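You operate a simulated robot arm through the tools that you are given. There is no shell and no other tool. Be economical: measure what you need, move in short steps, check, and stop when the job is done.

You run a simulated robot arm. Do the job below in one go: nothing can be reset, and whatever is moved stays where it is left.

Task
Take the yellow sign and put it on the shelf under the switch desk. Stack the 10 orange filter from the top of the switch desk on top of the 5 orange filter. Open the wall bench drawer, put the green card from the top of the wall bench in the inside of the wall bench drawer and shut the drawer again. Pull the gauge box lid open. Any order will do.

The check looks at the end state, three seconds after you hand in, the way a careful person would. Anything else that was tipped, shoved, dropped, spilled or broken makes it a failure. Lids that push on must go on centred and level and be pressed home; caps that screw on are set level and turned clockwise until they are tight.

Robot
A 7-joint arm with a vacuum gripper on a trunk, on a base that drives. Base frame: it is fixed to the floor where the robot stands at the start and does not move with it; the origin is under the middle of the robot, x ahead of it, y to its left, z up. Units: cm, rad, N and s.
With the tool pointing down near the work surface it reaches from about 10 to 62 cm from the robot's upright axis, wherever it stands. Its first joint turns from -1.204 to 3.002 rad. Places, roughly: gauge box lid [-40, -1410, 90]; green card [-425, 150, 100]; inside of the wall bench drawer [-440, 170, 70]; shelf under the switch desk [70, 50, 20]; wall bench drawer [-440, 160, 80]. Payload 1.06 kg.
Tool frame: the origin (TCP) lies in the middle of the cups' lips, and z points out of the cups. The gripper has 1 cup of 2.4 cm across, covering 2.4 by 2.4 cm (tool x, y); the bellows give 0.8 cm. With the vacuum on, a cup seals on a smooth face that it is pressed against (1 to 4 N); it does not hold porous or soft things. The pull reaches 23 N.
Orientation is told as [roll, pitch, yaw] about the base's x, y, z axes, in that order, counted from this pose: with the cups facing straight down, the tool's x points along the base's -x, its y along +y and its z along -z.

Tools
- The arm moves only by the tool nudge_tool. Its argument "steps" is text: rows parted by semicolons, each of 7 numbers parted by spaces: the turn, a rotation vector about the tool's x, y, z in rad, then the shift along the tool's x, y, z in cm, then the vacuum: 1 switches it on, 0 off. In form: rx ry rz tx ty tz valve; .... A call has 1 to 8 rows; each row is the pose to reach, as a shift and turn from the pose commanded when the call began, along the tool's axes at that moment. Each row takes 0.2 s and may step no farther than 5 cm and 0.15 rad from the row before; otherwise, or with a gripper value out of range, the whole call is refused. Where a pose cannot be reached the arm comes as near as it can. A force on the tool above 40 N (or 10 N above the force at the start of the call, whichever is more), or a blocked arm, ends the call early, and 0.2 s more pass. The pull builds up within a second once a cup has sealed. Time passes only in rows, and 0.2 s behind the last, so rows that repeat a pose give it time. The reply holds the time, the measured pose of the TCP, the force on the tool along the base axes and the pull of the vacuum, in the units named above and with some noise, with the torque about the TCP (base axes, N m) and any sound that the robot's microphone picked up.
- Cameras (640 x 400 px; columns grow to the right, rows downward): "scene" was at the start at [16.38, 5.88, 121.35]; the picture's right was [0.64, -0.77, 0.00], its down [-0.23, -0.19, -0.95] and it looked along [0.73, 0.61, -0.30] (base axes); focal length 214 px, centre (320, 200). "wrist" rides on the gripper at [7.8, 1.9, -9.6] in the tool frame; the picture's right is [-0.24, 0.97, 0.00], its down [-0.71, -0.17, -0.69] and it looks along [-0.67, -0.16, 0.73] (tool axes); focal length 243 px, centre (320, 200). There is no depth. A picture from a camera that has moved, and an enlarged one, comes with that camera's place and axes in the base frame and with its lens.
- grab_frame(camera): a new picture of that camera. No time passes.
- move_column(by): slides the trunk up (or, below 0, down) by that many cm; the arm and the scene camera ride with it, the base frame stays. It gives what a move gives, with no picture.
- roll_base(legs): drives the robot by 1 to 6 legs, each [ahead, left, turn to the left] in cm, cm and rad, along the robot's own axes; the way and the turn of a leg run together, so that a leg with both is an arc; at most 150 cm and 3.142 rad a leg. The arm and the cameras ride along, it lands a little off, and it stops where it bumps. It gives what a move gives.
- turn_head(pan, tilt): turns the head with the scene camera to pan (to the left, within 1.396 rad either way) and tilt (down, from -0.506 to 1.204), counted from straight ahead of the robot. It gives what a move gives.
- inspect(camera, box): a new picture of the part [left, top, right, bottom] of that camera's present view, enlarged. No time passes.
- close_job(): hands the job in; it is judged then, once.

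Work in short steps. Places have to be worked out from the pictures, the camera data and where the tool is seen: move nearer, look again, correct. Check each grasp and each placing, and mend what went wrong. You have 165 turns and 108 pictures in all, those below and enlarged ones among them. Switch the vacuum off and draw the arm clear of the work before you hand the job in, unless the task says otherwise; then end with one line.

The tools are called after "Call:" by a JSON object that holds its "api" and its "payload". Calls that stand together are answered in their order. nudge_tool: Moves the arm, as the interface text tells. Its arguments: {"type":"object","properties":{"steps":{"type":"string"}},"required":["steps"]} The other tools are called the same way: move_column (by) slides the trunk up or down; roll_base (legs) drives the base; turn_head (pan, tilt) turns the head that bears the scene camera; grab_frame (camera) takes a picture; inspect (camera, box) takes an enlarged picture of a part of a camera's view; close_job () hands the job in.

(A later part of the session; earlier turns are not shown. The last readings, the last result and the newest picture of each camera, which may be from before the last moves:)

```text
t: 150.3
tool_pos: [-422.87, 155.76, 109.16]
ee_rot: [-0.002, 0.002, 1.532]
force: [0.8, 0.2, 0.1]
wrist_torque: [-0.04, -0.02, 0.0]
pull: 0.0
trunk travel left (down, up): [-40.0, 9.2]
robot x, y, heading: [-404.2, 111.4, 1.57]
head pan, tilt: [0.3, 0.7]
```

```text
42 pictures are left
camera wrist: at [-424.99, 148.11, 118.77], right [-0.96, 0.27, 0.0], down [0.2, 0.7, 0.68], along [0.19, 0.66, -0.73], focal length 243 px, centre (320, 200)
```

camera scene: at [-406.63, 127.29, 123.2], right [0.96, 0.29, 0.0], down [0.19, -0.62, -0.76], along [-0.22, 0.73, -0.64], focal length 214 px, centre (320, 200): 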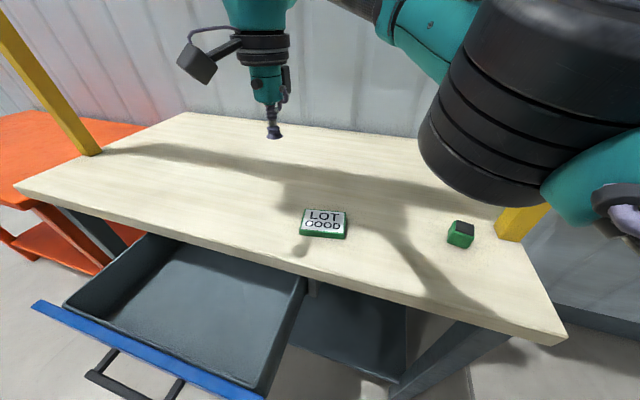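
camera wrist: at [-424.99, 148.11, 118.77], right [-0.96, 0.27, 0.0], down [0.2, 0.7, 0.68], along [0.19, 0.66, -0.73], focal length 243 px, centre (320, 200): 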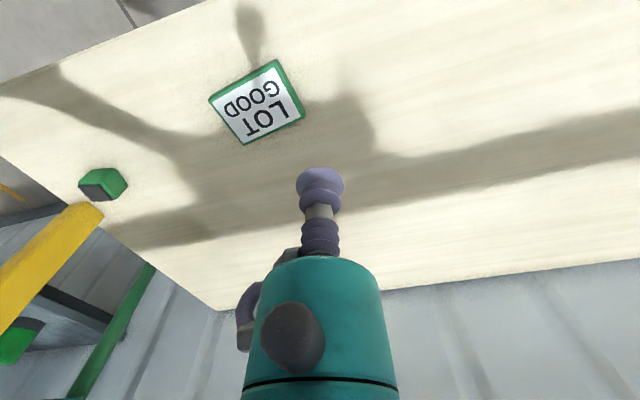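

Card top centre triangulates to (−414.9, 156.8, ~90.8). I move above it.

Call:
{"api": "nudge_tool", "payload": {"steps": "0 0 0 -0.7 -4 0 0; 0 0 0 -1.35 -7.95 0 0; 0 0 0 -1.35 -7.95 4.5 0; 0 0 0 -1.35 -7.95 9 0; 0 0 0 -1.35 -7.95 13.5 0; 0 0 0 -1.35 -7.95 13.5 0"}}

Call:
{"api": "inspect", "payload": {"camera": "wrist", "box": [240, 60, 400, 220]}}

```text
t: 151.7
tool_pos: [-414.94, 156.83, 95.46]
ee_rot: [-0.002, 0.002, 1.533]
force: [-0.4, -0.2, 0.3]
wrist_torque: [0.0, 0.02, -0.02]
pull: 0.0
trunk travel left (down, up): [-40.0, 9.2]
robot x, y, heading: [-404.25, 111.65, 1.571]
head pan, tilt: [0.3, 0.7]
```

```text
2.50 times, centred on (320, 140) of wrist
camera zoom: at [-417.01, 149.05, 105.13], right [-0.96, 0.27, 0.0], down [0.2, 0.7, 0.68], along [0.19, 0.66, -0.73], focal length 606 px, centre (320, 350)
```

zoom: 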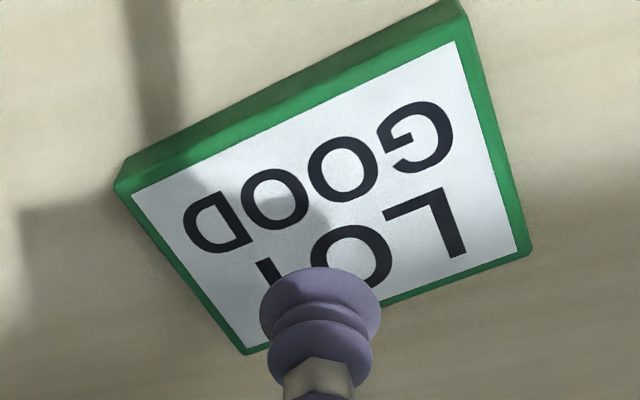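

The landing point is the card's centre. I descend with vacuum on.

Call:
{"api": "nudge_tool", "payload": {"steps": "0 0 0 0 0 2.5 1; 0 0 0 0 0 3.8 1; 0 0 0 0 0 4.4 1; 0 0 0 0 0 4.8 1; 0 0 0 0 0 5.1 1; 0 0 0 0 0 5.1 1"}}

```text
t: 153.1
tool_pos: [-414.93, 156.62, 90.68]
ee_rot: [0.001, -0.001, 1.533]
force: [-4.5, 4.0, 24.8]
wrist_torque: [-0.01, -0.03, 0.0]
pull: 22.8
trunk travel left (down, up): [-40.0, 9.2]
robot x, y, heading: [-404.55, 111.86, 1.569]
head pan, tilt: [0.3, 0.7]
```

Sealed on the card. I lift it and back the base 14 cm so that the elbow stays clear of the bench.

Call:
{"api": "nudge_tool", "payload": {"steps": "0 0 0 0 0 -0.6 1; 0 0 0 0 0 -3 1; 0 0 0 0 0 -7 1; 0 0 0 0 0 -11 1; 0 0 0 0 0 -11 1"}}

Call:
{"api": "roll_base", "payload": {"legs": [[-14, 0, 0]]}}

Call:
{"api": "grab_frame", "payload": {"camera": "scene"}}

Call:
{"api": "grab_frame", "payload": {"camera": "wrist"}}

```text
t: 154.3
tool_pos: [-414.64, 156.79, 101.5]
ee_rot: [-0.002, 0.002, 1.533]
force: [0.2, 0.5, -0.1]
wrist_torque: [0.0, 0.02, 0.04]
pull: 22.4
trunk travel left (down, up): [-40.0, 9.2]
robot x, y, heading: [-404.48, 112.13, 1.566]
head pan, tilt: [0.3, 0.7]
```

```text
t: 155.7
tool_pos: [-414.58, 142.57, 101.56]
ee_rot: [-0.003, 0.002, 1.532]
force: [0.1, -0.4, -0.6]
wrist_torque: [0.0, -0.03, 0.01]
pull: 22.9
trunk travel left (down, up): [-40.0, 9.2]
robot x, y, heading: [-404.24, 98.07, 1.566]
head pan, tilt: [0.3, 0.7]
```

```text
40 pictures are left
camera scene: at [-406.65, 113.08, 123.22], right [0.96, 0.29, 0.0], down [0.19, -0.62, -0.77], along [-0.22, 0.73, -0.64], focal length 214 px, centre (320, 200)
```

scene: 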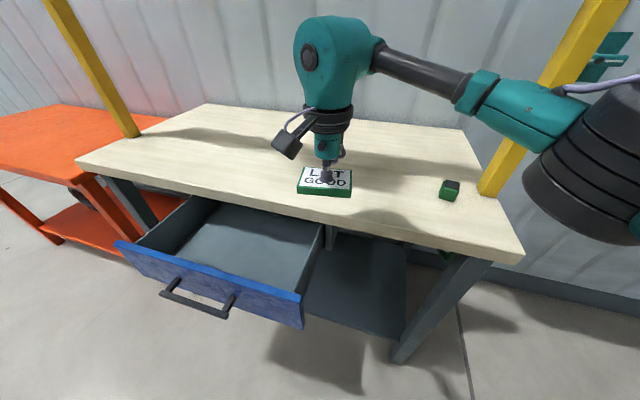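

```text
39 pictures are left
camera wrist: at [-416.75, 134.91, 111.18], right [-0.96, 0.27, 0.0], down [0.2, 0.7, 0.68], along [0.19, 0.66, -0.73], focal length 243 px, centre (320, 200)
```

wrist: 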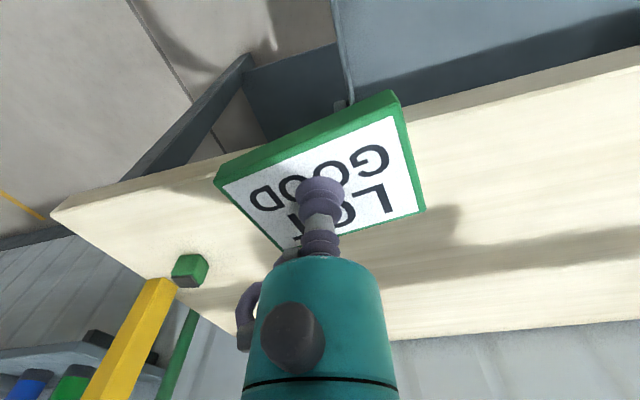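

The card hangs level. To keep the camera off the drawer front I turn the tool 0.8 rad while moving over the drawer interior (−430, 140).

Call:
{"api": "nudge_tool", "payload": {"steps": "0 0 0.14 0.6 2.8 0 1; 0 0 0.28 1.2 5.6 0 1; 0 0 0.42 1.8 8.4 0 1; 0 0 0.56 2.4 11.2 0 1; 0 0 0.7 3.1 14 0 1; 0 0 0.8 3.1 15.3 0 1; 0 0 0.8 3.1 15.3 0 1"}}

Call:
{"api": "grab_frame", "payload": {"camera": "scene"}}

```text
t: 157.3
tool_pos: [-425.14, 140.44, 101.61]
ee_rot: [-0.003, 0.0, 0.728]
force: [0.1, 0.1, 0.3]
wrist_torque: [-0.02, -0.04, -0.01]
pull: 23.0
out of reach, approached as far as the arm can: row 4, 5, 6, 7
trunk travel left (down, up): [-40.0, 9.2]
robot x, y, heading: [-404.24, 98.0, 1.568]
head pan, tilt: [0.3, 0.7]
```

```text
38 pictures are left
camera scene: at [-406.72, 113.11, 123.22], right [0.96, 0.29, 0.0], down [0.19, -0.62, -0.77], along [-0.22, 0.73, -0.64], focal length 214 px, centre (320, 200)
```

scene: 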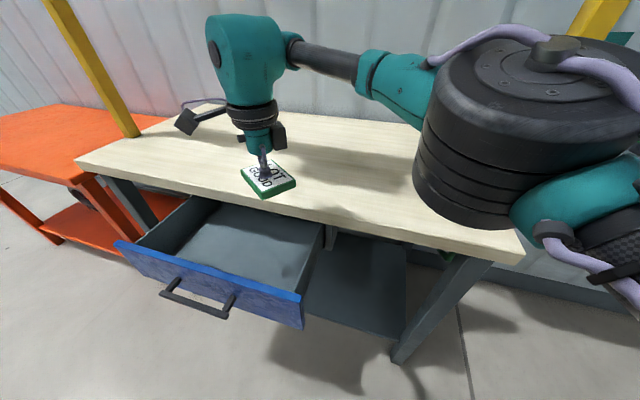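

I shift the base 4 cm left and 1.5 cm back, then lower into the drawer stepwise.

Call:
{"api": "roll_base", "payload": {"legs": [[-1.5, 4, 0]]}}

Call:
{"api": "nudge_tool", "payload": {"steps": "0 0 0 0 0 4 1; 0 0 0 0 0 8 1; 0 0 0 0 0 12 1; 0 0 0 0 0 16 1; 0 0 0 0 0 18 1; 0 0 0 0 0 18 1"}}

Call:
{"api": "grab_frame", "payload": {"camera": "scene"}}

Call:
{"api": "grab_frame", "payload": {"camera": "wrist"}}

```text
t: 158.2
tool_pos: [-429.11, 138.98, 101.73]
ee_rot: [-0.004, 0.001, 0.73]
force: [0.1, -0.3, -0.5]
wrist_torque: [0.01, -0.02, -0.03]
pull: 23.0
trunk travel left (down, up): [-40.0, 9.2]
robot x, y, heading: [-408.35, 96.24, 1.57]
head pan, tilt: [0.3, 0.7]
```

```text
t: 159.6
tool_pos: [-429.05, 139.01, 83.59]
ee_rot: [-0.002, 0.0, 0.73]
force: [-0.1, 0.3, -0.1]
wrist_torque: [-0.01, 0.0, 0.03]
pull: 23.1
trunk travel left (down, up): [-40.0, 9.2]
robot x, y, heading: [-408.44, 95.96, 1.569]
head pan, tilt: [0.3, 0.7]
```

```text
37 pictures are left
camera scene: at [-410.65, 111.67, 123.22], right [0.96, 0.29, 0.0], down [0.19, -0.62, -0.76], along [-0.22, 0.73, -0.64], focal length 214 px, centre (320, 200)
```

scene: 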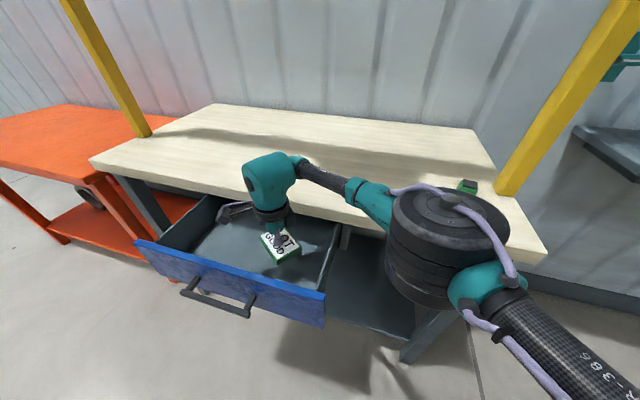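

```text
36 pictures are left
camera wrist: at [-436.05, 135.26, 93.2], right [-0.47, 0.88, 0.0], down [0.64, 0.35, 0.68], along [0.6, 0.32, -0.73], focal length 243 px, centre (320, 200)
```

wrist: 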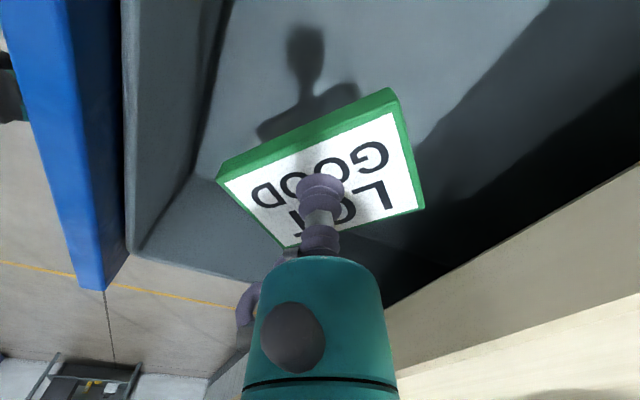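

The card is inside the drawer outline with room all around. I go down further, slowly near the floor.

Call:
{"api": "nudge_tool", "payload": {"steps": "0 0 0 0 0 3 1; 0 0 0 0 0 6 1; 0 0 0 0 0 7.5 1; 0 0 0 0 0 8.3 1; 0 0 0 0 0 8.9 1; 0 0 0 0 0 9.3 1; 0 0 0 0 0 9.3 1"}}

```text
t: 161.2
tool_pos: [-427.66, 138.71, 74.91]
ee_rot: [0.003, 0.001, 0.73]
force: [10.1, 0.6, 31.6]
wrist_torque: [0.0, 0.11, -0.05]
pull: 22.3
out of reach, approached as far as the arm can: row 1, 2, 3, 4, 5, 6, 7
trunk travel left (down, up): [-40.0, 9.2]
robot x, y, heading: [-408.29, 95.99, 1.569]
head pan, tilt: [0.3, 0.7]
```

It rests on the drawer floor (31 N, a bit hard). I ease up, release and rise.

Call:
{"api": "nudge_tool", "payload": {"steps": "0 0 0 0 0 -0.3 1; 0 0 0 0 0 -0.3 0; 0 0 0 0 0 -0.3 0; 0 0 0 0 0 -0.3 0; 0 0 0 0 0 -0.3 0; 0 0 0 0 0 -0.3 0"}}

Call:
{"api": "nudge_tool", "payload": {"steps": "0 0 0 0 0 -0.7 0; 0 0 0 0 0 -3 0; 0 0 0 0 0 -7 0; 0 0 0 0 0 -11.5 0; 0 0 0 0 0 -16 0; 0 0 0 0 0 -20.5 0; 0 0 0 0 0 -25 0"}}

Call:
{"api": "grab_frame", "payload": {"camera": "scene"}}

```text
t: 162.6
tool_pos: [-427.75, 138.66, 74.9]
ee_rot: [-0.002, 0.0, 0.729]
force: [1.6, -0.8, 14.0]
wrist_torque: [0.04, 0.08, 0.0]
pull: 0.1
trunk travel left (down, up): [-40.0, 9.2]
robot x, y, heading: [-408.54, 96.08, 1.569]
head pan, tilt: [0.3, 0.7]
```

```text
t: 164.2
tool_pos: [-427.74, 138.82, 99.85]
ee_rot: [-0.001, 0.0, 0.729]
force: [0.2, 0.1, -0.3]
wrist_torque: [0.0, -0.03, 0.04]
pull: 0.0
trunk travel left (down, up): [-40.0, 9.2]
robot x, y, heading: [-408.17, 96.28, 1.568]
head pan, tilt: [0.3, 0.7]
```

```text
35 pictures are left
camera scene: at [-410.65, 111.65, 123.22], right [0.96, 0.29, 0.0], down [0.19, -0.62, -0.77], along [-0.22, 0.73, -0.64], focal length 214 px, centre (320, 200)
```

scene: 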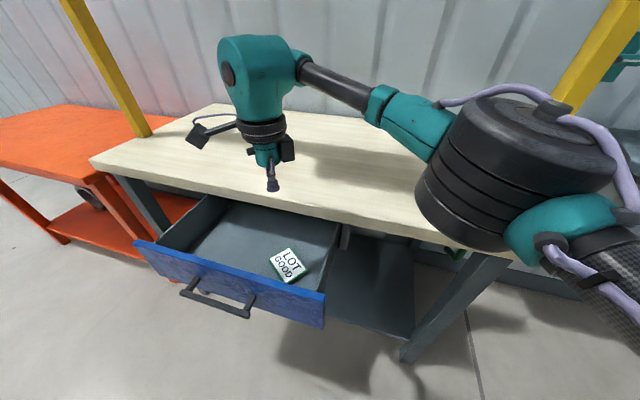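

The card lies flat in the drawer. I back off, turn the tool yaw back and pitch it horizontal again for pushing the drawer shut.

Call:
{"api": "roll_base", "payload": {"legs": [[-66, 0, 0]]}}

Call:
{"api": "move_column", "payload": {"by": -20}}

Call:
{"api": "nudge_tool", "payload": {"steps": "0 0 -0.14 0 0 0 0; 0 0 -0.28 0 0 0 0; 0 0 -0.42 0 0 0 0; 0 0 -0.56 0 0 0 0; 0 0 -0.7 0 0 0 0; 0 0 -0.84 0 0 0 0; 0 0 -0.84 0 0 0 0"}}

Call:
{"api": "nudge_tool", "payload": {"steps": "0 -0.14 0 -1 0 0 0; 0 -0.28 0 -3 0 0 0; 0 -0.42 0 -5 0 0 0; 0 -0.56 0 -7 0 0 0; 0 -0.7 0 -9 0 -1 0; 0 -0.84 0 -11 0 -2 0; 0 -0.98 0 -13 0 -3 0; 0 -1.12 0 -15 0 -3 0"}}

```text
t: 167.8
tool_pos: [-428.14, 73.04, 99.81]
ee_rot: [-0.002, -0.001, 0.736]
force: [-0.7, -0.6, -0.3]
wrist_torque: [0.02, 0.02, 0.01]
pull: 0.0
trunk travel left (down, up): [-40.0, 9.2]
robot x, y, heading: [-408.72, 31.02, 1.57]
head pan, tilt: [0.3, 0.7]
```

```text
t: 170.0
tool_pos: [-428.21, 73.09, 79.86]
ee_rot: [-0.001, 0.0, 0.736]
force: [0.2, 0.6, -0.1]
wrist_torque: [0.02, 0.02, 0.03]
pull: 0.0
trunk travel left (down, up): [-20.0, 29.2]
robot x, y, heading: [-408.19, 30.68, 1.571]
head pan, tilt: [0.3, 0.7]
```

```text
t: 171.6
tool_pos: [-428.13, 73.21, 79.74]
ee_rot: [-0.003, 0.002, 1.578]
force: [1.3, 0.0, 0.6]
wrist_torque: [-0.02, 0.02, 0.0]
pull: 0.2
trunk travel left (down, up): [-20.0, 29.2]
robot x, y, heading: [-408.31, 30.9, 1.577]
head pan, tilt: [0.3, 0.7]
```

```text
t: 173.4
tool_pos: [-428.28, 88.3, 82.84]
ee_rot: [0.0, -1.119, 1.575]
force: [-0.6, 0.1, -0.1]
wrist_torque: [0.01, 0.01, 0.0]
pull: 0.0
trunk travel left (down, up): [-20.0, 29.2]
robot x, y, heading: [-408.69, 30.59, 1.57]
head pan, tilt: [0.3, 0.7]
```

I complete the pitch, then lower to z≈76 and extend forward.

Call:
{"api": "nudge_tool", "payload": {"steps": "0 -0.15 0 0 0 0 0; 0 -0.3 0 0 0 0 0; 0 -0.452 0 0 0 0 0; 0 -0.452 0 0 0 0 0"}}

Call:
{"api": "nudge_tool", "payload": {"steps": "0 0 0 2 0 3 0; 0 0 0 4 0 6 0; 0 0 0 6 0 9 0; 0 0 0 6.5 0 12 0; 0 0 0 6.5 0 15 0; 0 0 0 6.5 0 15 0"}}

Call:
{"api": "turn_head", "payload": {"pan": 0.15, "tilt": 0.5}}

Call:
{"api": "grab_frame", "payload": {"camera": "scene"}}

```text
refused: row 3 steps farther than a row can; nothing moved
```

```text
t: 174.8
tool_pos: [-426.84, 98.02, 70.63]
ee_rot: [-0.002, -1.115, 1.579]
force: [0.5, 0.2, -0.3]
wrist_torque: [-0.03, -0.02, 0.01]
pull: 0.1
out of reach, approached as far as the arm can: row 5, 6
trunk travel left (down, up): [-20.0, 29.2]
robot x, y, heading: [-408.43, 30.78, 1.575]
head pan, tilt: [0.3, 0.7]
```

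```text
t: 175.5
tool_pos: [-426.84, 97.94, 70.7]
ee_rot: [-0.002, -1.12, 1.578]
force: [-0.2, 0.0, -0.2]
wrist_torque: [-0.03, 0.0, 0.0]
pull: 0.0
trunk travel left (down, up): [-20.0, 29.2]
robot x, y, heading: [-408.53, 30.62, 1.569]
head pan, tilt: [0.15, 0.499]
```

```text
34 pictures are left
camera scene: at [-409.68, 52.23, 104.64], right [0.99, 0.15, 0.0], down [0.07, -0.47, -0.88], along [-0.13, 0.87, -0.48], focal length 214 px, centre (320, 200)
```

scene: 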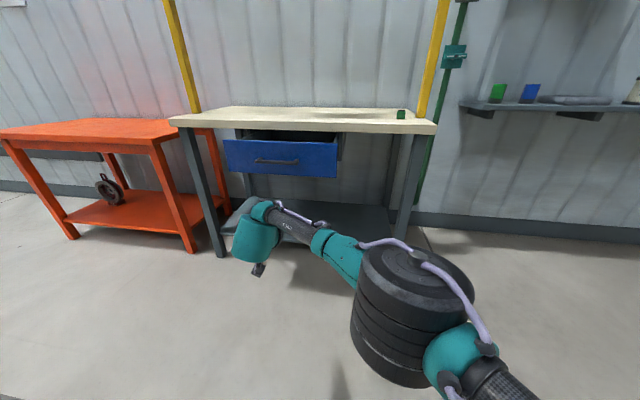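

The rotation was refused by a hair; I do it now, then raise to z≈76.

Call:
{"api": "nudge_tool", "payload": {"steps": "0 -0.15 0 0 0 -2 0; 0 -0.3 0 0 0 -4 0; 0 -0.449 0 0 0 -5 0; 0 -0.449 0 0 0 -5 0"}}

Call:
{"api": "nudge_tool", "payload": {"steps": "0 0 0 -1 0 2 0; 0 0 0 -1 0 5 0; 0 0 0 -1 0 7 0; 0 0 0 -1 0 7 0"}}

```text
t: 176.5
tool_pos: [-425.0, 92.87, 74.01]
ee_rot: [-0.224, -1.569, 1.799]
force: [0.1, -0.6, 0.3]
wrist_torque: [0.0, 0.0, -0.01]
pull: 0.0
out of reach, approached as far as the arm can: row 3, 4
trunk travel left (down, up): [-20.0, 29.2]
robot x, y, heading: [-408.49, 30.68, 1.571]
head pan, tilt: [0.15, 0.499]
```

```text
t: 177.5
tool_pos: [-423.59, 99.23, 75.64]
ee_rot: [-0.186, -1.565, 1.762]
force: [-0.5, 0.9, -0.2]
wrist_torque: [-0.01, -0.04, -0.05]
pull: 0.1
out of reach, approached as far as the arm can: row 2, 3, 4
trunk travel left (down, up): [-20.0, 29.2]
robot x, y, heading: [-408.66, 30.59, 1.575]
head pan, tilt: [0.15, 0.499]
```

Ready. I drive ahead 27 cm to just before the face (shift right 1.5), then check.

Call:
{"api": "roll_base", "payload": {"legs": [[27, -1.5, 0]]}}

Call:
{"api": "grab_frame", "payload": {"camera": "wrist"}}

```text
t: 179.4
tool_pos: [-422.27, 126.46, 75.84]
ee_rot: [-0.174, -1.566, 1.751]
force: [0.4, 0.5, 0.5]
wrist_torque: [0.01, 0.02, -0.02]
pull: 0.0
trunk travel left (down, up): [-20.0, 29.2]
robot x, y, heading: [-407.15, 58.12, 1.57]
head pan, tilt: [0.15, 0.499]
```

```text
33 pictures are left
camera wrist: at [-423.96, 116.82, 68.03], right [-0.97, -0.01, 0.23], down [0.18, -0.68, 0.71], along [0.16, 0.73, 0.66], focal length 243 px, centre (320, 200)
```

wrist: 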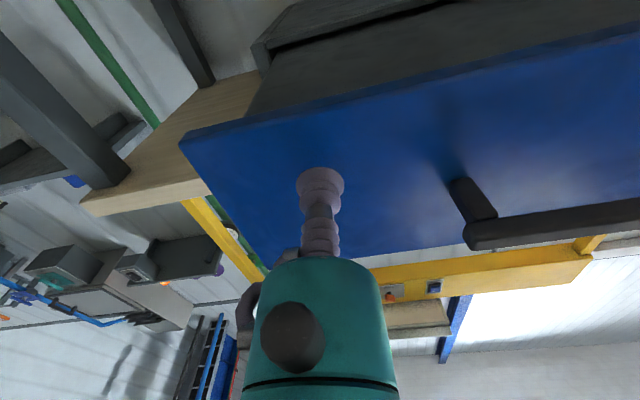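

The cup is about to touch the face right of the handle. I push with the base 20 cm in two legs.

Call:
{"api": "roll_base", "payload": {"legs": [[10, 0, 0], [10, 0, 0]]}}

Call:
{"api": "grab_frame", "payload": {"camera": "scene"}}

```text
t: 181.3
tool_pos: [-422.41, 146.91, 75.64]
ee_rot: [-0.18, -1.566, 1.759]
force: [-0.3, 0.3, 0.9]
wrist_torque: [0.0, 0.0, -0.02]
pull: 0.0
trunk travel left (down, up): [-20.0, 29.2]
robot x, y, heading: [-407.58, 78.51, 1.575]
head pan, tilt: [0.15, 0.499]
```

```text
32 pictures are left
camera scene: at [-408.34, 99.99, 104.65], right [0.99, 0.15, 0.0], down [0.07, -0.47, -0.88], along [-0.14, 0.87, -0.48], focal length 214 px, centre (320, 200)
```

scene: 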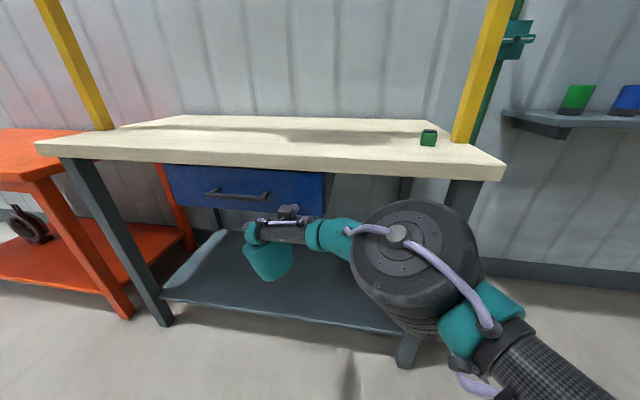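

Nearly shut. I push the last bit with the base in small legs.

Call:
{"api": "roll_base", "payload": {"legs": [[1.5, 0, 0]]}}

Call:
{"api": "roll_base", "payload": {"legs": [[1, 0, 0]]}}

Call:
{"api": "inspect", "payload": {"camera": "wrist", "box": [160, 0, 640, 300]}}

```text
t: 182.1
tool_pos: [-422.5, 148.46, 75.71]
ee_rot: [-0.184, -1.565, 1.763]
force: [0.4, -1.9, 0.1]
wrist_torque: [0.04, 0.01, 0.03]
pull: 0.0
trunk travel left (down, up): [-20.0, 29.2]
robot x, y, heading: [-407.34, 80.03, 1.572]
head pan, tilt: [0.15, 0.499]
```

```text
t: 182.9
tool_pos: [-422.56, 149.02, 75.71]
ee_rot: [-0.011, -1.562, 1.591]
force: [2.7, -22.0, -2.3]
wrist_torque: [0.07, 0.18, 0.06]
pull: 0.1
trunk travel left (down, up): [-20.0, 29.2]
robot x, y, heading: [-407.06, 81.06, 1.575]
head pan, tilt: [0.15, 0.499]
```

```text
1.33 times, centred on (400, 150) of wrist
camera zoom: at [-424.24, 139.48, 68.03], right [-0.97, -0.01, 0.24], down [0.18, -0.68, 0.71], along [0.15, 0.73, 0.66], focal length 324 px, centre (213, 267)
```

zoom: 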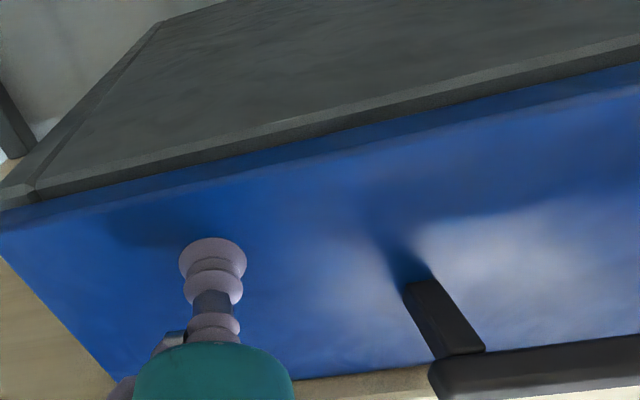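

22 N against the stop: the drawer is shut. I back away and verify.

Call:
{"api": "roll_base", "payload": {"legs": [[-5, 0, 0], [-60, 0, 0]]}}

Call:
{"api": "inspect", "payload": {"camera": "scene", "box": [160, 80, 460, 260]}}

```text
t: 186.8
tool_pos: [-422.03, 82.67, 75.58]
ee_rot: [-0.025, -1.564, 1.602]
force: [-0.2, 0.4, -0.1]
wrist_torque: [-0.01, 0.0, -0.01]
pull: 0.0
trunk travel left (down, up): [-20.0, 29.2]
robot x, y, heading: [-406.46, 14.35, 1.568]
head pan, tilt: [0.15, 0.499]
```

```text
2.13 times, centred on (310, 170) of scene
camera zoom: at [-408.1, 35.8, 104.65], right [0.99, 0.15, 0.0], down [0.07, -0.47, -0.88], along [-0.13, 0.87, -0.48], focal length 458 px, centre (341, 264)
```

zoom: 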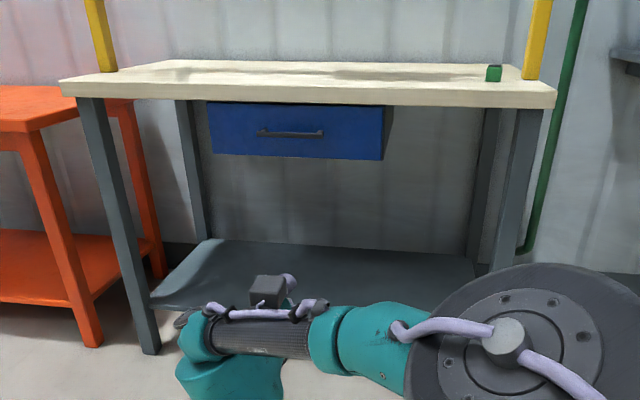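

Drawer shut, card inside. Next the gauge box at (−40, −1410): I draw the tool in, turn towards it and look along the way.

Call:
{"api": "nudge_tool", "payload": {"steps": "0 0 0 0 0 -5 0; 0 0 0 0 0 -10 0; 0 0 0 0 0 -15 0"}}

Call:
{"api": "roll_base", "payload": {"legs": [[-40, 0, 0], [0, 0, -2.887]]}}

Call:
{"api": "turn_head", "payload": {"pan": 0.0, "tilt": 0.1}}

Call:
{"api": "grab_frame", "payload": {"camera": "scene"}}

```text
t: 187.7
tool_pos: [-421.85, 67.62, 75.72]
ee_rot: [0.048, -1.564, 1.527]
force: [-0.5, 0.0, -1.2]
wrist_torque: [0.03, 0.01, 0.01]
pull: 0.0
trunk travel left (down, up): [-20.0, 29.2]
robot x, y, heading: [-406.8, 14.48, 1.572]
head pan, tilt: [0.15, 0.499]
```

```text
t: 196.8
tool_pos: [-376.66, -71.79, 75.75]
ee_rot: [-0.021, -1.564, -1.241]
force: [-1.0, 0.0, -0.5]
wrist_torque: [0.03, 0.01, -0.04]
pull: 0.0
trunk travel left (down, up): [-20.0, 29.2]
robot x, y, heading: [-407.02, -25.24, -1.266]
head pan, tilt: [0.15, 0.499]
```

```text
t: 197.7
tool_pos: [-376.58, -71.75, 75.65]
ee_rot: [-0.015, -1.563, -1.247]
force: [0.1, 0.3, -0.4]
wrist_torque: [0.0, -0.01, -0.01]
pull: 0.0
trunk travel left (down, up): [-20.0, 29.2]
robot x, y, heading: [-406.84, -25.11, -1.27]
head pan, tilt: [0.0, 0.099]
```

```text
29 pictures are left
camera scene: at [-400.29, -46.13, 108.35], right [-0.95, -0.3, 0.0], down [-0.03, 0.1, -0.99], along [0.3, -0.95, -0.1], focal length 214 px, centre (320, 200)
```

scene: 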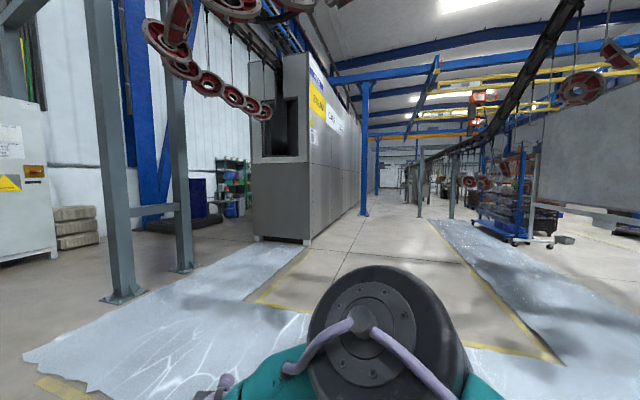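

A clear aisle leads along −y at x≈−400. I turn to −y and drive 450 cm, then check again.

Call:
{"api": "roll_base", "payload": {"legs": [[0, 0, -0.301], [150, 0, 0], [150, 0, 0], [150, 0, 0]]}}

Call:
{"api": "grab_frame", "payload": {"camera": "scene"}}

```text
t: 220.1
tool_pos: [-393.02, -527.9, 75.82]
ee_rot: [-0.022, -1.564, -1.562]
force: [-1.0, 0.3, -0.5]
wrist_torque: [0.01, 0.04, 0.0]
pull: 0.0
trunk travel left (down, up): [-20.0, 29.2]
robot x, y, heading: [-407.11, -474.43, -1.586]
head pan, tilt: [0.0, 0.099]
```

```text
28 pictures are left
camera scene: at [-407.35, -496.08, 108.35], right [-1.0, 0.02, 0.0], down [0.0, 0.1, -1.0], along [-0.02, -0.99, -0.1], focal length 214 px, centre (320, 200)
```

scene: 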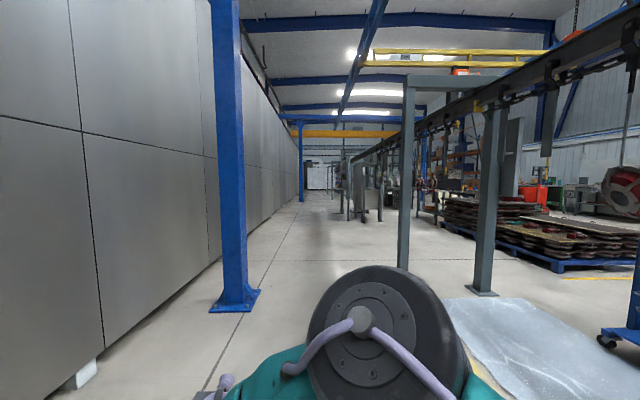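

Aisle continues; blue post at (−335, −676) and grey posts at x≈−513 leave room. I drive another 600 cm in the middle.

Call:
{"api": "roll_base", "payload": {"legs": [[150, -8, 0.015], [150, 0, 0], [150, 0, 0], [150, 0, 0]]}}

Call:
{"api": "turn_head", "payload": {"pan": 0.5, "tilt": 0.1}}

Call:
{"api": "grab_frame", "payload": {"camera": "scene"}}

```text
refused: leg 1 is longer than a leg can be; nothing moved
```

```text
t: 221.0
tool_pos: [-393.11, -527.96, 75.73]
ee_rot: [-0.014, -1.563, -1.568]
force: [0.6, -0.5, -0.2]
wrist_torque: [-0.03, 0.01, 0.0]
pull: 0.0
trunk travel left (down, up): [-20.0, 29.2]
robot x, y, heading: [-406.79, -474.57, -1.59]
head pan, tilt: [0.499, 0.099]
```

```text
27 pictures are left
camera scene: at [-402.93, -495.04, 108.36], right [-0.89, -0.46, 0.0], down [-0.05, 0.09, -1.0], along [0.46, -0.88, -0.1], focal length 214 px, centre (320, 200)
```

scene: 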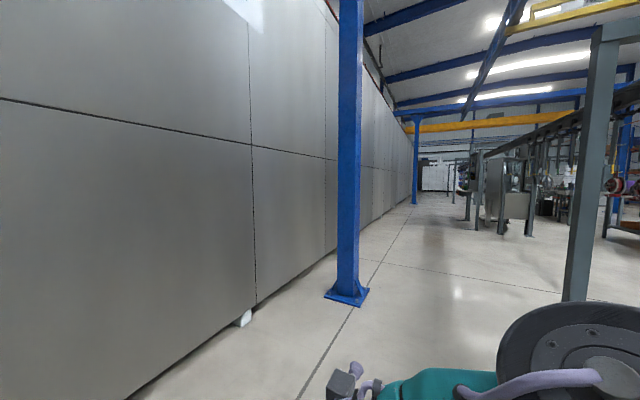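

The leg was a touch too long. I repeat with allowed legs.

Call:
{"api": "roll_base", "payload": {"legs": [[140, -8, 0.015], [150, 0, 0], [150, 0, 0], [150, 0, 0]]}}

Call:
{"api": "grab_frame", "payload": {"camera": "scene"}}

```text
t: 249.1
tool_pos: [-385.98, -1116.17, 75.77]
ee_rot: [-0.02, -1.563, -1.483]
force: [0.7, 0.7, -0.5]
wrist_torque: [0.02, 0.0, -0.01]
pull: 0.1
trunk travel left (down, up): [-20.0, 29.2]
robot x, y, heading: [-404.17, -1063.58, -1.513]
head pan, tilt: [0.499, 0.099]
```

```text
26 pictures are left
camera scene: at [-398.44, -1084.12, 108.35], right [-0.85, -0.53, 0.0], down [-0.05, 0.08, -1.0], along [0.53, -0.84, -0.1], focal length 214 px, centre (320, 200)
```

scene: 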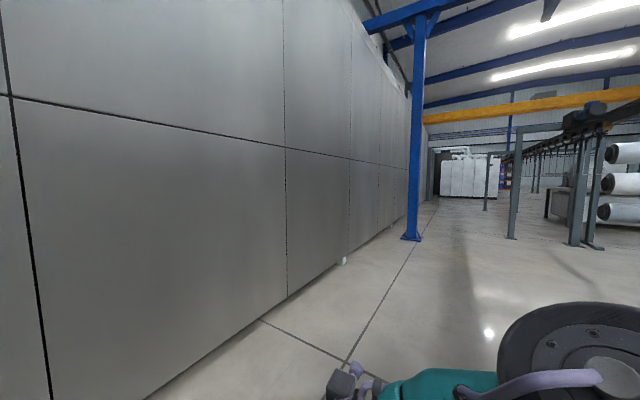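

The cabinet runs on to y≈−1750 and the gauge box (x≈−40) must be in the passage on its other side. I go back along the aisle to the near end of the cabinet.

Call:
{"api": "roll_base", "payload": {"legs": [[0, 0, -0.058], [-150, 0, 0], [-150, 0, 0], [-150, 0, 0], [-150, 0, 0], [-150, 0, 0]]}}

Call:
{"api": "roll_base", "payload": {"legs": [[-20, 0, 0], [0, 0, 1.4]]}}

Call:
{"api": "turn_head", "payload": {"pan": -0.3, "tilt": 0.1}}

Call:
{"api": "grab_frame", "payload": {"camera": "scene"}}

```text
t: 285.2
tool_pos: [-374.04, -364.06, 75.71]
ee_rot: [-0.014, -1.563, -1.585]
force: [0.8, 0.0, -0.6]
wrist_torque: [0.01, -0.04, 0.0]
pull: 0.0
trunk travel left (down, up): [-20.0, 29.2]
robot x, y, heading: [-386.79, -310.16, -1.604]
head pan, tilt: [0.499, 0.099]
```

```text
t: 290.2
tool_pos: [-331.06, -286.98, 75.69]
ee_rot: [-0.011, -1.564, -0.204]
force: [-0.6, -0.6, 0.1]
wrist_torque: [0.01, -0.02, 0.02]
pull: 0.0
trunk travel left (down, up): [-20.0, 29.2]
robot x, y, heading: [-386.46, -289.89, -0.219]
head pan, tilt: [0.499, 0.099]
```

```text
t: 291.3
tool_pos: [-331.07, -287.04, 75.62]
ee_rot: [-0.005, -1.564, -0.207]
force: [0.4, -0.7, 0.6]
wrist_torque: [0.02, 0.0, 0.01]
pull: 0.0
trunk travel left (down, up): [-20.0, 29.2]
robot x, y, heading: [-386.61, -290.13, -0.22]
head pan, tilt: [-0.3, 0.099]
```

```text
25 pictures are left
camera scene: at [-366.06, -297.45, 108.36], right [-0.5, -0.87, 0.0], down [-0.09, 0.05, -1.0], along [0.86, -0.49, -0.1], focal length 214 px, centre (320, 200)
```

scene: 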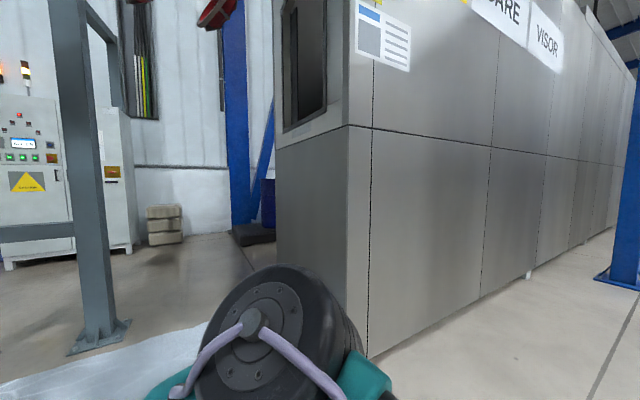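

The way between the post (−164, −231) and the cabinet front (y≈−360) is open. I drive through at y≈−297 to x≈−100 and turn to −y.

Call:
{"api": "roll_base", "payload": {"legs": [[0, 0, 0.22], [140, -6, 0], [140, 0, 0]]}}

Call:
{"api": "roll_base", "payload": {"legs": [[0, 0, -1.4]]}}

Call:
{"api": "turn_head", "payload": {"pan": 0.0, "tilt": 0.1}}

Call:
{"api": "grab_frame", "payload": {"camera": "scene"}}

```text
t: 305.9
tool_pos: [-47.46, -287.77, 75.67]
ee_rot: [-0.004, -1.563, -0.025]
force: [0.3, -0.1, 0.3]
wrist_torque: [0.01, -0.02, 0.01]
pull: 0.1
trunk travel left (down, up): [-20.0, 29.2]
robot x, y, heading: [-101.24, -300.95, -0.033]
head pan, tilt: [-0.3, 0.099]
```

```text
t: 309.8
tool_pos: [-80.27, -352.46, 75.66]
ee_rot: [-0.005, -1.563, -1.445]
force: [0.9, -0.7, 0.1]
wrist_torque: [-0.02, -0.01, 0.01]
pull: 0.1
trunk travel left (down, up): [-20.0, 29.2]
robot x, y, heading: [-101.54, -300.59, -1.453]
head pan, tilt: [-0.3, 0.099]
```

```text
t: 310.6
tool_pos: [-80.17, -352.37, 75.77]
ee_rot: [0.009, -1.565, -1.454]
force: [-0.8, 0.4, 1.3]
wrist_torque: [-0.02, 0.0, -0.03]
pull: 0.1
trunk travel left (down, up): [-20.0, 29.2]
robot x, y, heading: [-101.32, -301.0, -1.453]
head pan, tilt: [0.0, 0.099]
```

```text
24 pictures are left
camera scene: at [-98.74, -322.7, 108.36], right [-0.99, -0.12, 0.0], down [-0.01, 0.1, -1.0], along [0.12, -0.99, -0.1], focal length 214 px, centre (320, 200)
```

scene: 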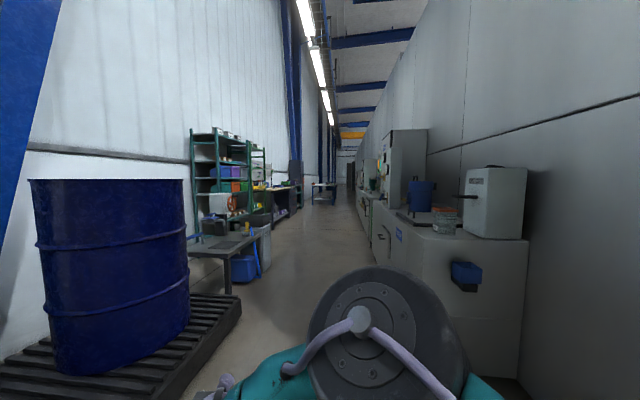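

A passage lies between the drum/shelves (x≥−18) and the machines (x≤−148). I drive along x≈−80 down to y≈−1040.

Call:
{"api": "roll_base", "payload": {"legs": [[0, 0, -0.118], [140, 21, 0], [150, 0, 0], [150, 0, 0]]}}

Call:
{"api": "grab_frame", "payload": {"camera": "scene"}}

```text
t: 332.2
tool_pos: [-53.61, -791.52, 75.78]
ee_rot: [-0.002, -1.564, -1.531]
force: [0.0, 0.0, 0.3]
wrist_torque: [-0.04, -0.01, -0.01]
pull: 0.1
trunk travel left (down, up): [-20.0, 29.2]
robot x, y, heading: [-70.44, -738.67, -1.539]
head pan, tilt: [0.0, 0.099]
```

```text
23 pictures are left
camera scene: at [-69.6, -760.48, 108.35], right [-1.0, -0.03, 0.0], down [0.0, 0.1, -1.0], along [0.03, -0.99, -0.1], focal length 214 px, centre (320, 200)
```

scene: 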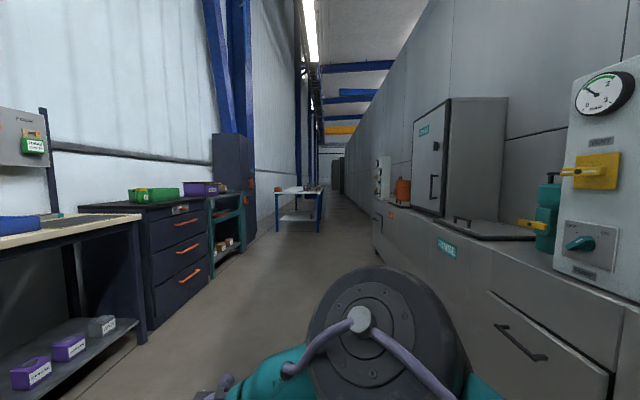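

A table ahead (x −57…30, y from −1180) probably bears the gauge box. I drive on to y≈−1040 at x≈−90 and look.

Call:
{"api": "roll_base", "payload": {"legs": [[0, 0, -0.03], [145, -12, 0], [145, -5, 0]]}}

Call:
{"api": "turn_head", "payload": {"pan": 0.1, "tilt": 0.2}}

Call:
{"api": "grab_frame", "payload": {"camera": "scene"}}

```text
t: 346.6
tool_pos: [-70.02, -1081.22, 75.83]
ee_rot: [0.005, -1.563, -1.565]
force: [1.0, 0.5, -0.1]
wrist_torque: [-0.01, -0.01, -0.04]
pull: 0.0
trunk travel left (down, up): [-20.0, 29.2]
robot x, y, heading: [-85.6, -1028.09, -1.558]
head pan, tilt: [0.0, 0.099]
```

```text
t: 347.2
tool_pos: [-70.08, -1081.16, 75.67]
ee_rot: [0.025, -1.564, -1.584]
force: [-0.2, -0.2, 0.3]
wrist_torque: [-0.02, -0.03, -0.03]
pull: 0.1
trunk travel left (down, up): [-20.0, 29.2]
robot x, y, heading: [-85.18, -1027.73, -1.567]
head pan, tilt: [0.099, 0.201]
```

```text
22 pictures are left
camera scene: at [-84.2, -1049.84, 107.42], right [-0.99, -0.1, 0.0], down [-0.02, 0.2, -0.98], along [0.1, -0.97, -0.2], focal length 214 px, centre (320, 200)
```

scene: 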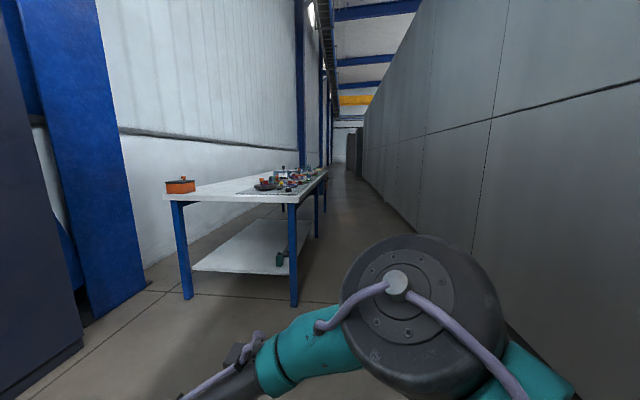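

The table runs along the wall (aisle-side edge x≈−51), aisle 146 cm wide. I drive to about (−130, −1405) and look left at it.

Call:
{"api": "roll_base", "payload": {"legs": [[140, -40, 0], [140, -3, 0], [97, 0, 0]]}}

Call:
{"api": "turn_head", "payload": {"pan": 1.3, "tilt": 0.35}}

Call:
{"api": "grab_frame", "payload": {"camera": "scene"}}

```text
t: 365.9
tool_pos: [-113.25, -1461.73, 75.65]
ee_rot: [0.002, -1.562, -1.57]
force: [-0.7, -0.5, -0.7]
wrist_torque: [0.04, 0.02, -0.02]
pull: 0.0
trunk travel left (down, up): [-20.0, 29.2]
robot x, y, heading: [-128.08, -1408.04, -1.572]
head pan, tilt: [0.099, 0.201]
```

```text
t: 367.2
tool_pos: [-113.12, -1461.74, 75.83]
ee_rot: [0.006, -1.563, -1.573]
force: [-0.2, 0.3, -0.1]
wrist_torque: [-0.02, -0.01, 0.0]
pull: 0.0
trunk travel left (down, up): [-20.0, 29.2]
robot x, y, heading: [-128.09, -1408.17, -1.577]
head pan, tilt: [1.3, 0.351]
```

```text
21 pictures are left
camera scene: at [-119.05, -1423.45, 106.02], right [-0.27, -0.96, 0.0], down [-0.33, 0.09, -0.94], along [0.9, -0.25, -0.34], focal length 214 px, centre (320, 200)
```

scene: 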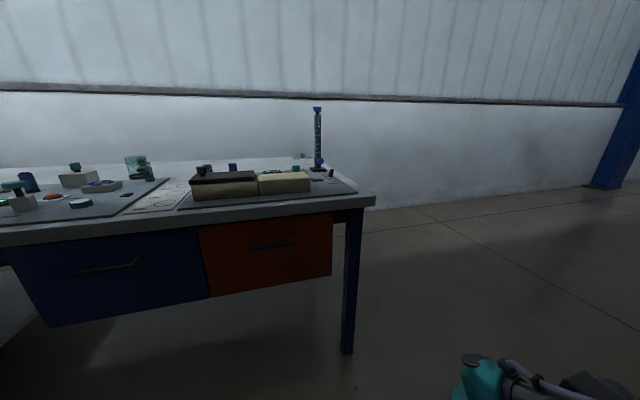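

I enlarge the box-like things on the table's end.

Call:
{"api": "inspect", "payload": {"camera": "scene", "box": [170, 150, 350, 240]}}

Call:
{"api": "inspect", "payload": {"camera": "scene", "box": [0, 140, 200, 250]}}

```text
3.56 times, centred on (260, 195) of scene
camera zoom: at [-119.05, -1423.45, 106.02], right [-0.27, -0.96, 0.0], down [-0.33, 0.09, -0.94], along [0.9, -0.25, -0.34], focal length 763 px, centre (533, 218)
```

zoom: 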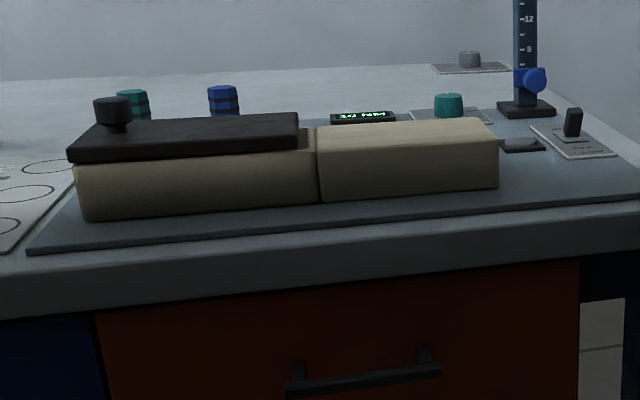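

```text
3.20 times, centred on (100, 195) of scene
camera zoom: at [-119.05, -1423.45, 106.02], right [-0.27, -0.96, 0.0], down [-0.33, 0.09, -0.94], along [0.9, -0.25, -0.34], focal length 686 px, centre (1024, 216)
```

zoom: 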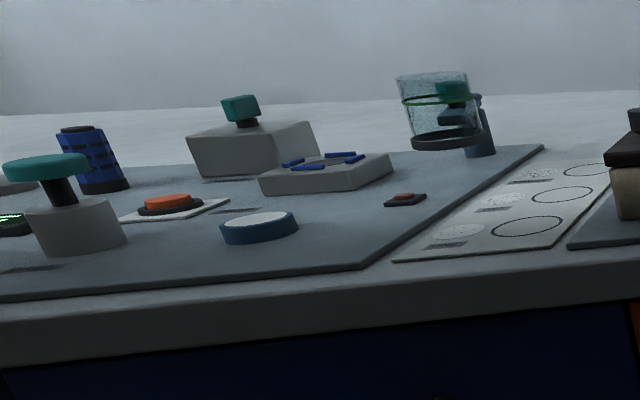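

The gauge box is a long wooden box whose dark lid (with a knob at its left end, about (−40, −1404)) covers the left half. I turn the tool downward again and face the table.

Call:
{"api": "move_column", "payload": {"by": 22}}

Call:
{"api": "nudge_tool", "payload": {"steps": "0 0.14 0 -2 0 -1 0; 0 0.28 0 -4 0 -2 0; 0 0.42 0 -6 0 -3 0; 0 0.56 0 -8 0 -4 0; 0 0.7 0 -9 0 -5 0; 0 0.84 0 -10 0 -6 0; 0 0.98 0 -11 0 -7 0; 0 1.12 0 -12 0 -8 0"}}

Call:
{"api": "nudge_tool", "payload": {"steps": "0 0.148 0 0 0 0 0; 0 0.296 0 0 0 0 0; 0 0.443 0 0 0 0 0; 0 0.443 0 0 0 0 0"}}

Call:
{"api": "roll_base", "payload": {"legs": [[0, 0, 1.571]]}}

```text
t: 369.6
tool_pos: [-113.23, -1461.77, 97.75]
ee_rot: [0.001, -1.561, -1.565]
force: [0.0, -1.0, -0.1]
wrist_torque: [-0.01, -0.01, 0.04]
pull: 0.1
trunk travel left (down, up): [-42.0, 7.2]
robot x, y, heading: [-128.41, -1408.43, -1.573]
head pan, tilt: [1.3, 0.351]
```

```text
t: 371.4
tool_pos: [-113.27, -1453.77, 109.66]
ee_rot: [-0.001, -0.442, -1.566]
force: [0.2, 0.6, 0.6]
wrist_torque: [-0.01, 0.0, -0.02]
pull: 0.1
trunk travel left (down, up): [-42.0, 7.2]
robot x, y, heading: [-127.82, -1408.45, -1.571]
head pan, tilt: [1.3, 0.351]
```

```text
t: 372.4
tool_pos: [-113.33, -1453.88, 109.78]
ee_rot: [0.001, 0.002, -1.565]
force: [-0.1, -0.2, 0.1]
wrist_torque: [0.0, 0.02, -0.02]
pull: 0.0
trunk travel left (down, up): [-42.0, 7.2]
robot x, y, heading: [-127.84, -1408.04, -1.575]
head pan, tilt: [1.3, 0.351]
```

```text
t: 376.6
tool_pos: [-82.3, -1394.16, 109.69]
ee_rot: [0.001, 0.0, -0.017]
force: [-0.3, 0.4, -0.7]
wrist_torque: [0.0, 0.0, -0.03]
pull: 0.0
trunk travel left (down, up): [-42.0, 7.2]
robot x, y, heading: [-128.1, -1408.34, -0.02]
head pan, tilt: [1.3, 0.351]
```

Facing the table now. I drive 30 cm ahead with the tool high and take both views.

Call:
{"api": "roll_base", "payload": {"legs": [[30, 0, 0.02]]}}

Call:
{"api": "turn_head", "payload": {"pan": 0.0, "tilt": 0.6}}

Call:
{"api": "grab_frame", "payload": {"camera": "scene"}}

Call:
{"api": "grab_frame", "payload": {"camera": "wrist"}}

```text
t: 378.6
tool_pos: [-52.89, -1394.0, 109.61]
ee_rot: [0.001, 0.0, -0.001]
force: [-0.2, 0.7, 0.3]
wrist_torque: [-0.01, 0.03, -0.01]
pull: 0.2
trunk travel left (down, up): [-42.0, 7.2]
robot x, y, heading: [-99.03, -1408.5, -0.003]
head pan, tilt: [1.3, 0.351]
```

```text
t: 380.1
tool_pos: [-53.0, -1393.85, 109.58]
ee_rot: [0.0, 0.001, 0.001]
force: [1.3, 0.1, -0.6]
wrist_torque: [-0.01, -0.01, 0.01]
pull: 0.0
trunk travel left (down, up): [-42.0, 7.2]
robot x, y, heading: [-98.38, -1409.1, -0.009]
head pan, tilt: [0.0, 0.6]
```

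```text
18 pictures are left
camera scene: at [-83.18, -1408.82, 126.4], right [-0.01, -1.0, 0.0], down [-0.56, 0.0, -0.83], along [0.83, 0.0, -0.56], focal length 214 px, centre (320, 200)
```

scene: 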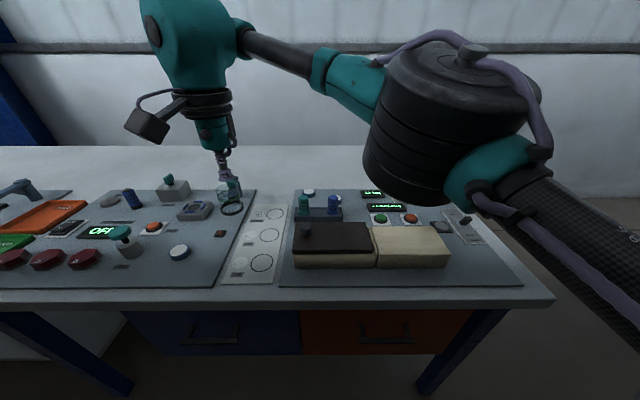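

```text
17 pictures are left
camera wrist: at [-60.66, -1392.03, 119.36], right [0.23, 0.97, 0.0], down [0.71, -0.17, 0.69], along [0.67, -0.16, -0.73], focal length 243 px, centre (320, 200)
```

wrist: 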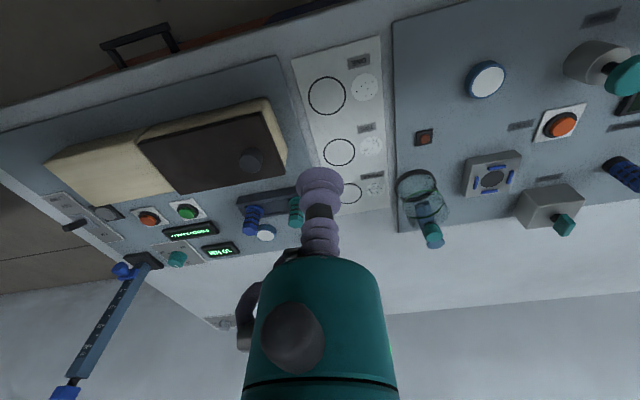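

Call:
{"api": "inspect", "payload": {"camera": "wrist", "box": [30, 80, 330, 220]}}

Call:
{"api": "inspect", "payload": {"camera": "scene", "box": [280, 180, 460, 290]}}

```text
2.13 times, centred on (180, 150) of wrist
camera zoom: at [-60.66, -1392.03, 119.36], right [0.23, 0.97, 0.0], down [0.71, -0.17, 0.69], along [0.67, -0.16, -0.73], focal length 518 px, centre (619, 307)
```

zoom: 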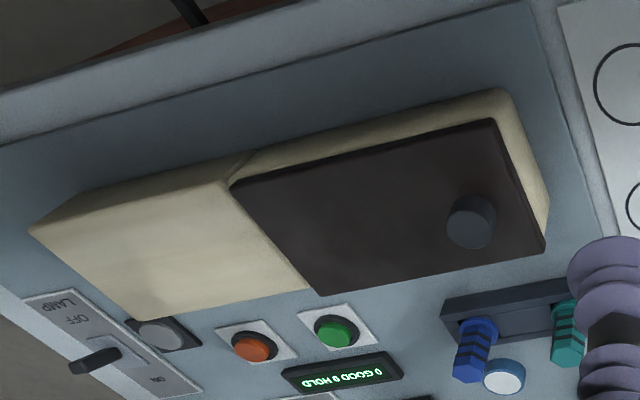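

```text
3.56 times, centred on (370, 235) of scene
camera zoom: at [-83.18, -1408.82, 126.4], right [-0.01, -1.0, 0.0], down [-0.56, 0.0, -0.83], along [0.83, 0.0, -0.56], focal length 763 px, centre (142, 76)
```

zoom: 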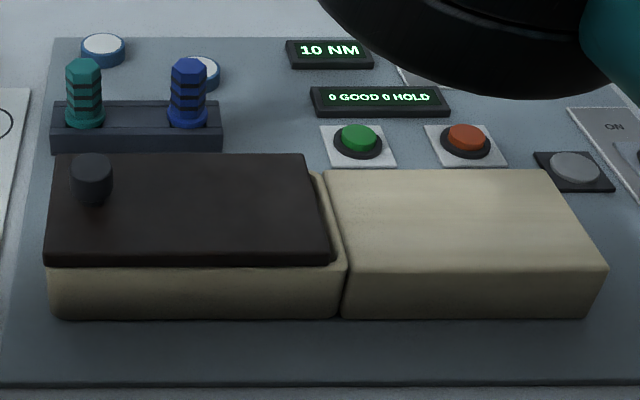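

The lid has a knob (top ≈ (−44.7, −1405.5, 92.5)) at its left end, next to an equally high block on the right. I drive 5 cm closer and bring the cup above the knob.

Call:
{"api": "roll_base", "payload": {"legs": [[5, 0, 0]]}}

Call:
{"api": "nudge_tool", "payload": {"steps": "0 0 0 -1 -4 0 0; 0 0 0 -2 -8 0 0; 0 0 0 -3.3 -11.6 0 0; 0 0 0 -3.3 -11.6 4 0; 0 0 0 -3.3 -11.6 8 0; 0 0 0 -3.3 -11.6 11 0; 0 0 0 -3.3 -11.6 11 0"}}

Call:
{"api": "inspect", "payload": {"camera": "wrist", "box": [220, 60, 420, 220]}}

```text
t: 381.0
tool_pos: [-47.82, -1393.97, 109.72]
ee_rot: [0.0, 0.0, 0.0]
force: [-0.3, 0.4, 0.5]
wrist_torque: [0.0, 0.0, -0.02]
pull: 0.1
trunk travel left (down, up): [-42.0, 7.2]
robot x, y, heading: [-93.74, -1408.98, -0.003]
head pan, tilt: [0.0, 0.6]
```

```text
t: 382.6
tool_pos: [-44.52, -1405.51, 98.59]
ee_rot: [0.0, 0.001, 0.001]
force: [-0.4, -0.8, 0.1]
wrist_torque: [0.0, 0.02, 0.0]
pull: 0.1
trunk travel left (down, up): [-42.0, 7.2]
robot x, y, heading: [-93.26, -1408.53, -0.005]
head pan, tilt: [0.0, 0.6]
```

```text
2.50 times, centred on (320, 140) of wrist
camera zoom: at [-52.28, -1403.57, 108.21], right [0.23, 0.97, 0.0], down [0.71, -0.17, 0.69], along [0.67, -0.16, -0.73], focal length 606 px, centre (320, 350)
```

zoom: 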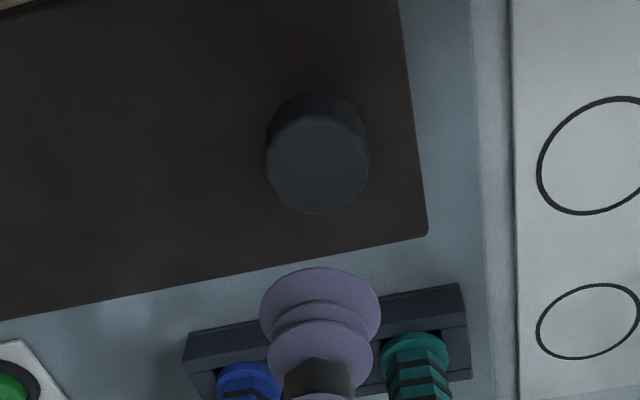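

The knob top is ~3 cm wide and right below. I descend 3.5 cm and recheck alignment.

Call:
{"api": "nudge_tool", "payload": {"steps": "0 0 0 0 0 2 0; 0 0 0 0 0 3.6 0; 0 0 0 0 0 3.6 0"}}

Call:
{"api": "inspect", "payload": {"camera": "wrist", "box": [240, 80, 400, 220]}}

```text
t: 383.4
tool_pos: [-44.53, -1405.52, 95.03]
ee_rot: [-0.001, 0.0, 0.001]
force: [1.3, 0.3, 0.4]
wrist_torque: [0.02, -0.01, 0.01]
pull: 0.1
trunk travel left (down, up): [-42.0, 7.2]
robot x, y, heading: [-93.45, -1408.4, -0.005]
head pan, tilt: [0.0, 0.6]
```

```text
2.86 times, centred on (320, 150) of wrist
camera zoom: at [-52.35, -1403.65, 104.67], right [0.23, 0.97, 0.0], down [0.71, -0.17, 0.69], along [0.67, -0.16, -0.73], focal length 693 px, centre (320, 343)
```

zoom: 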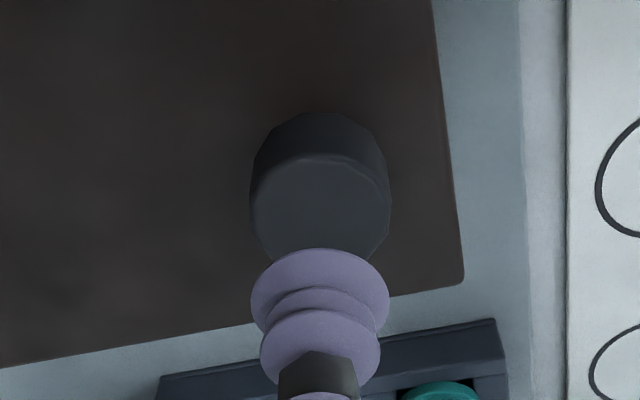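

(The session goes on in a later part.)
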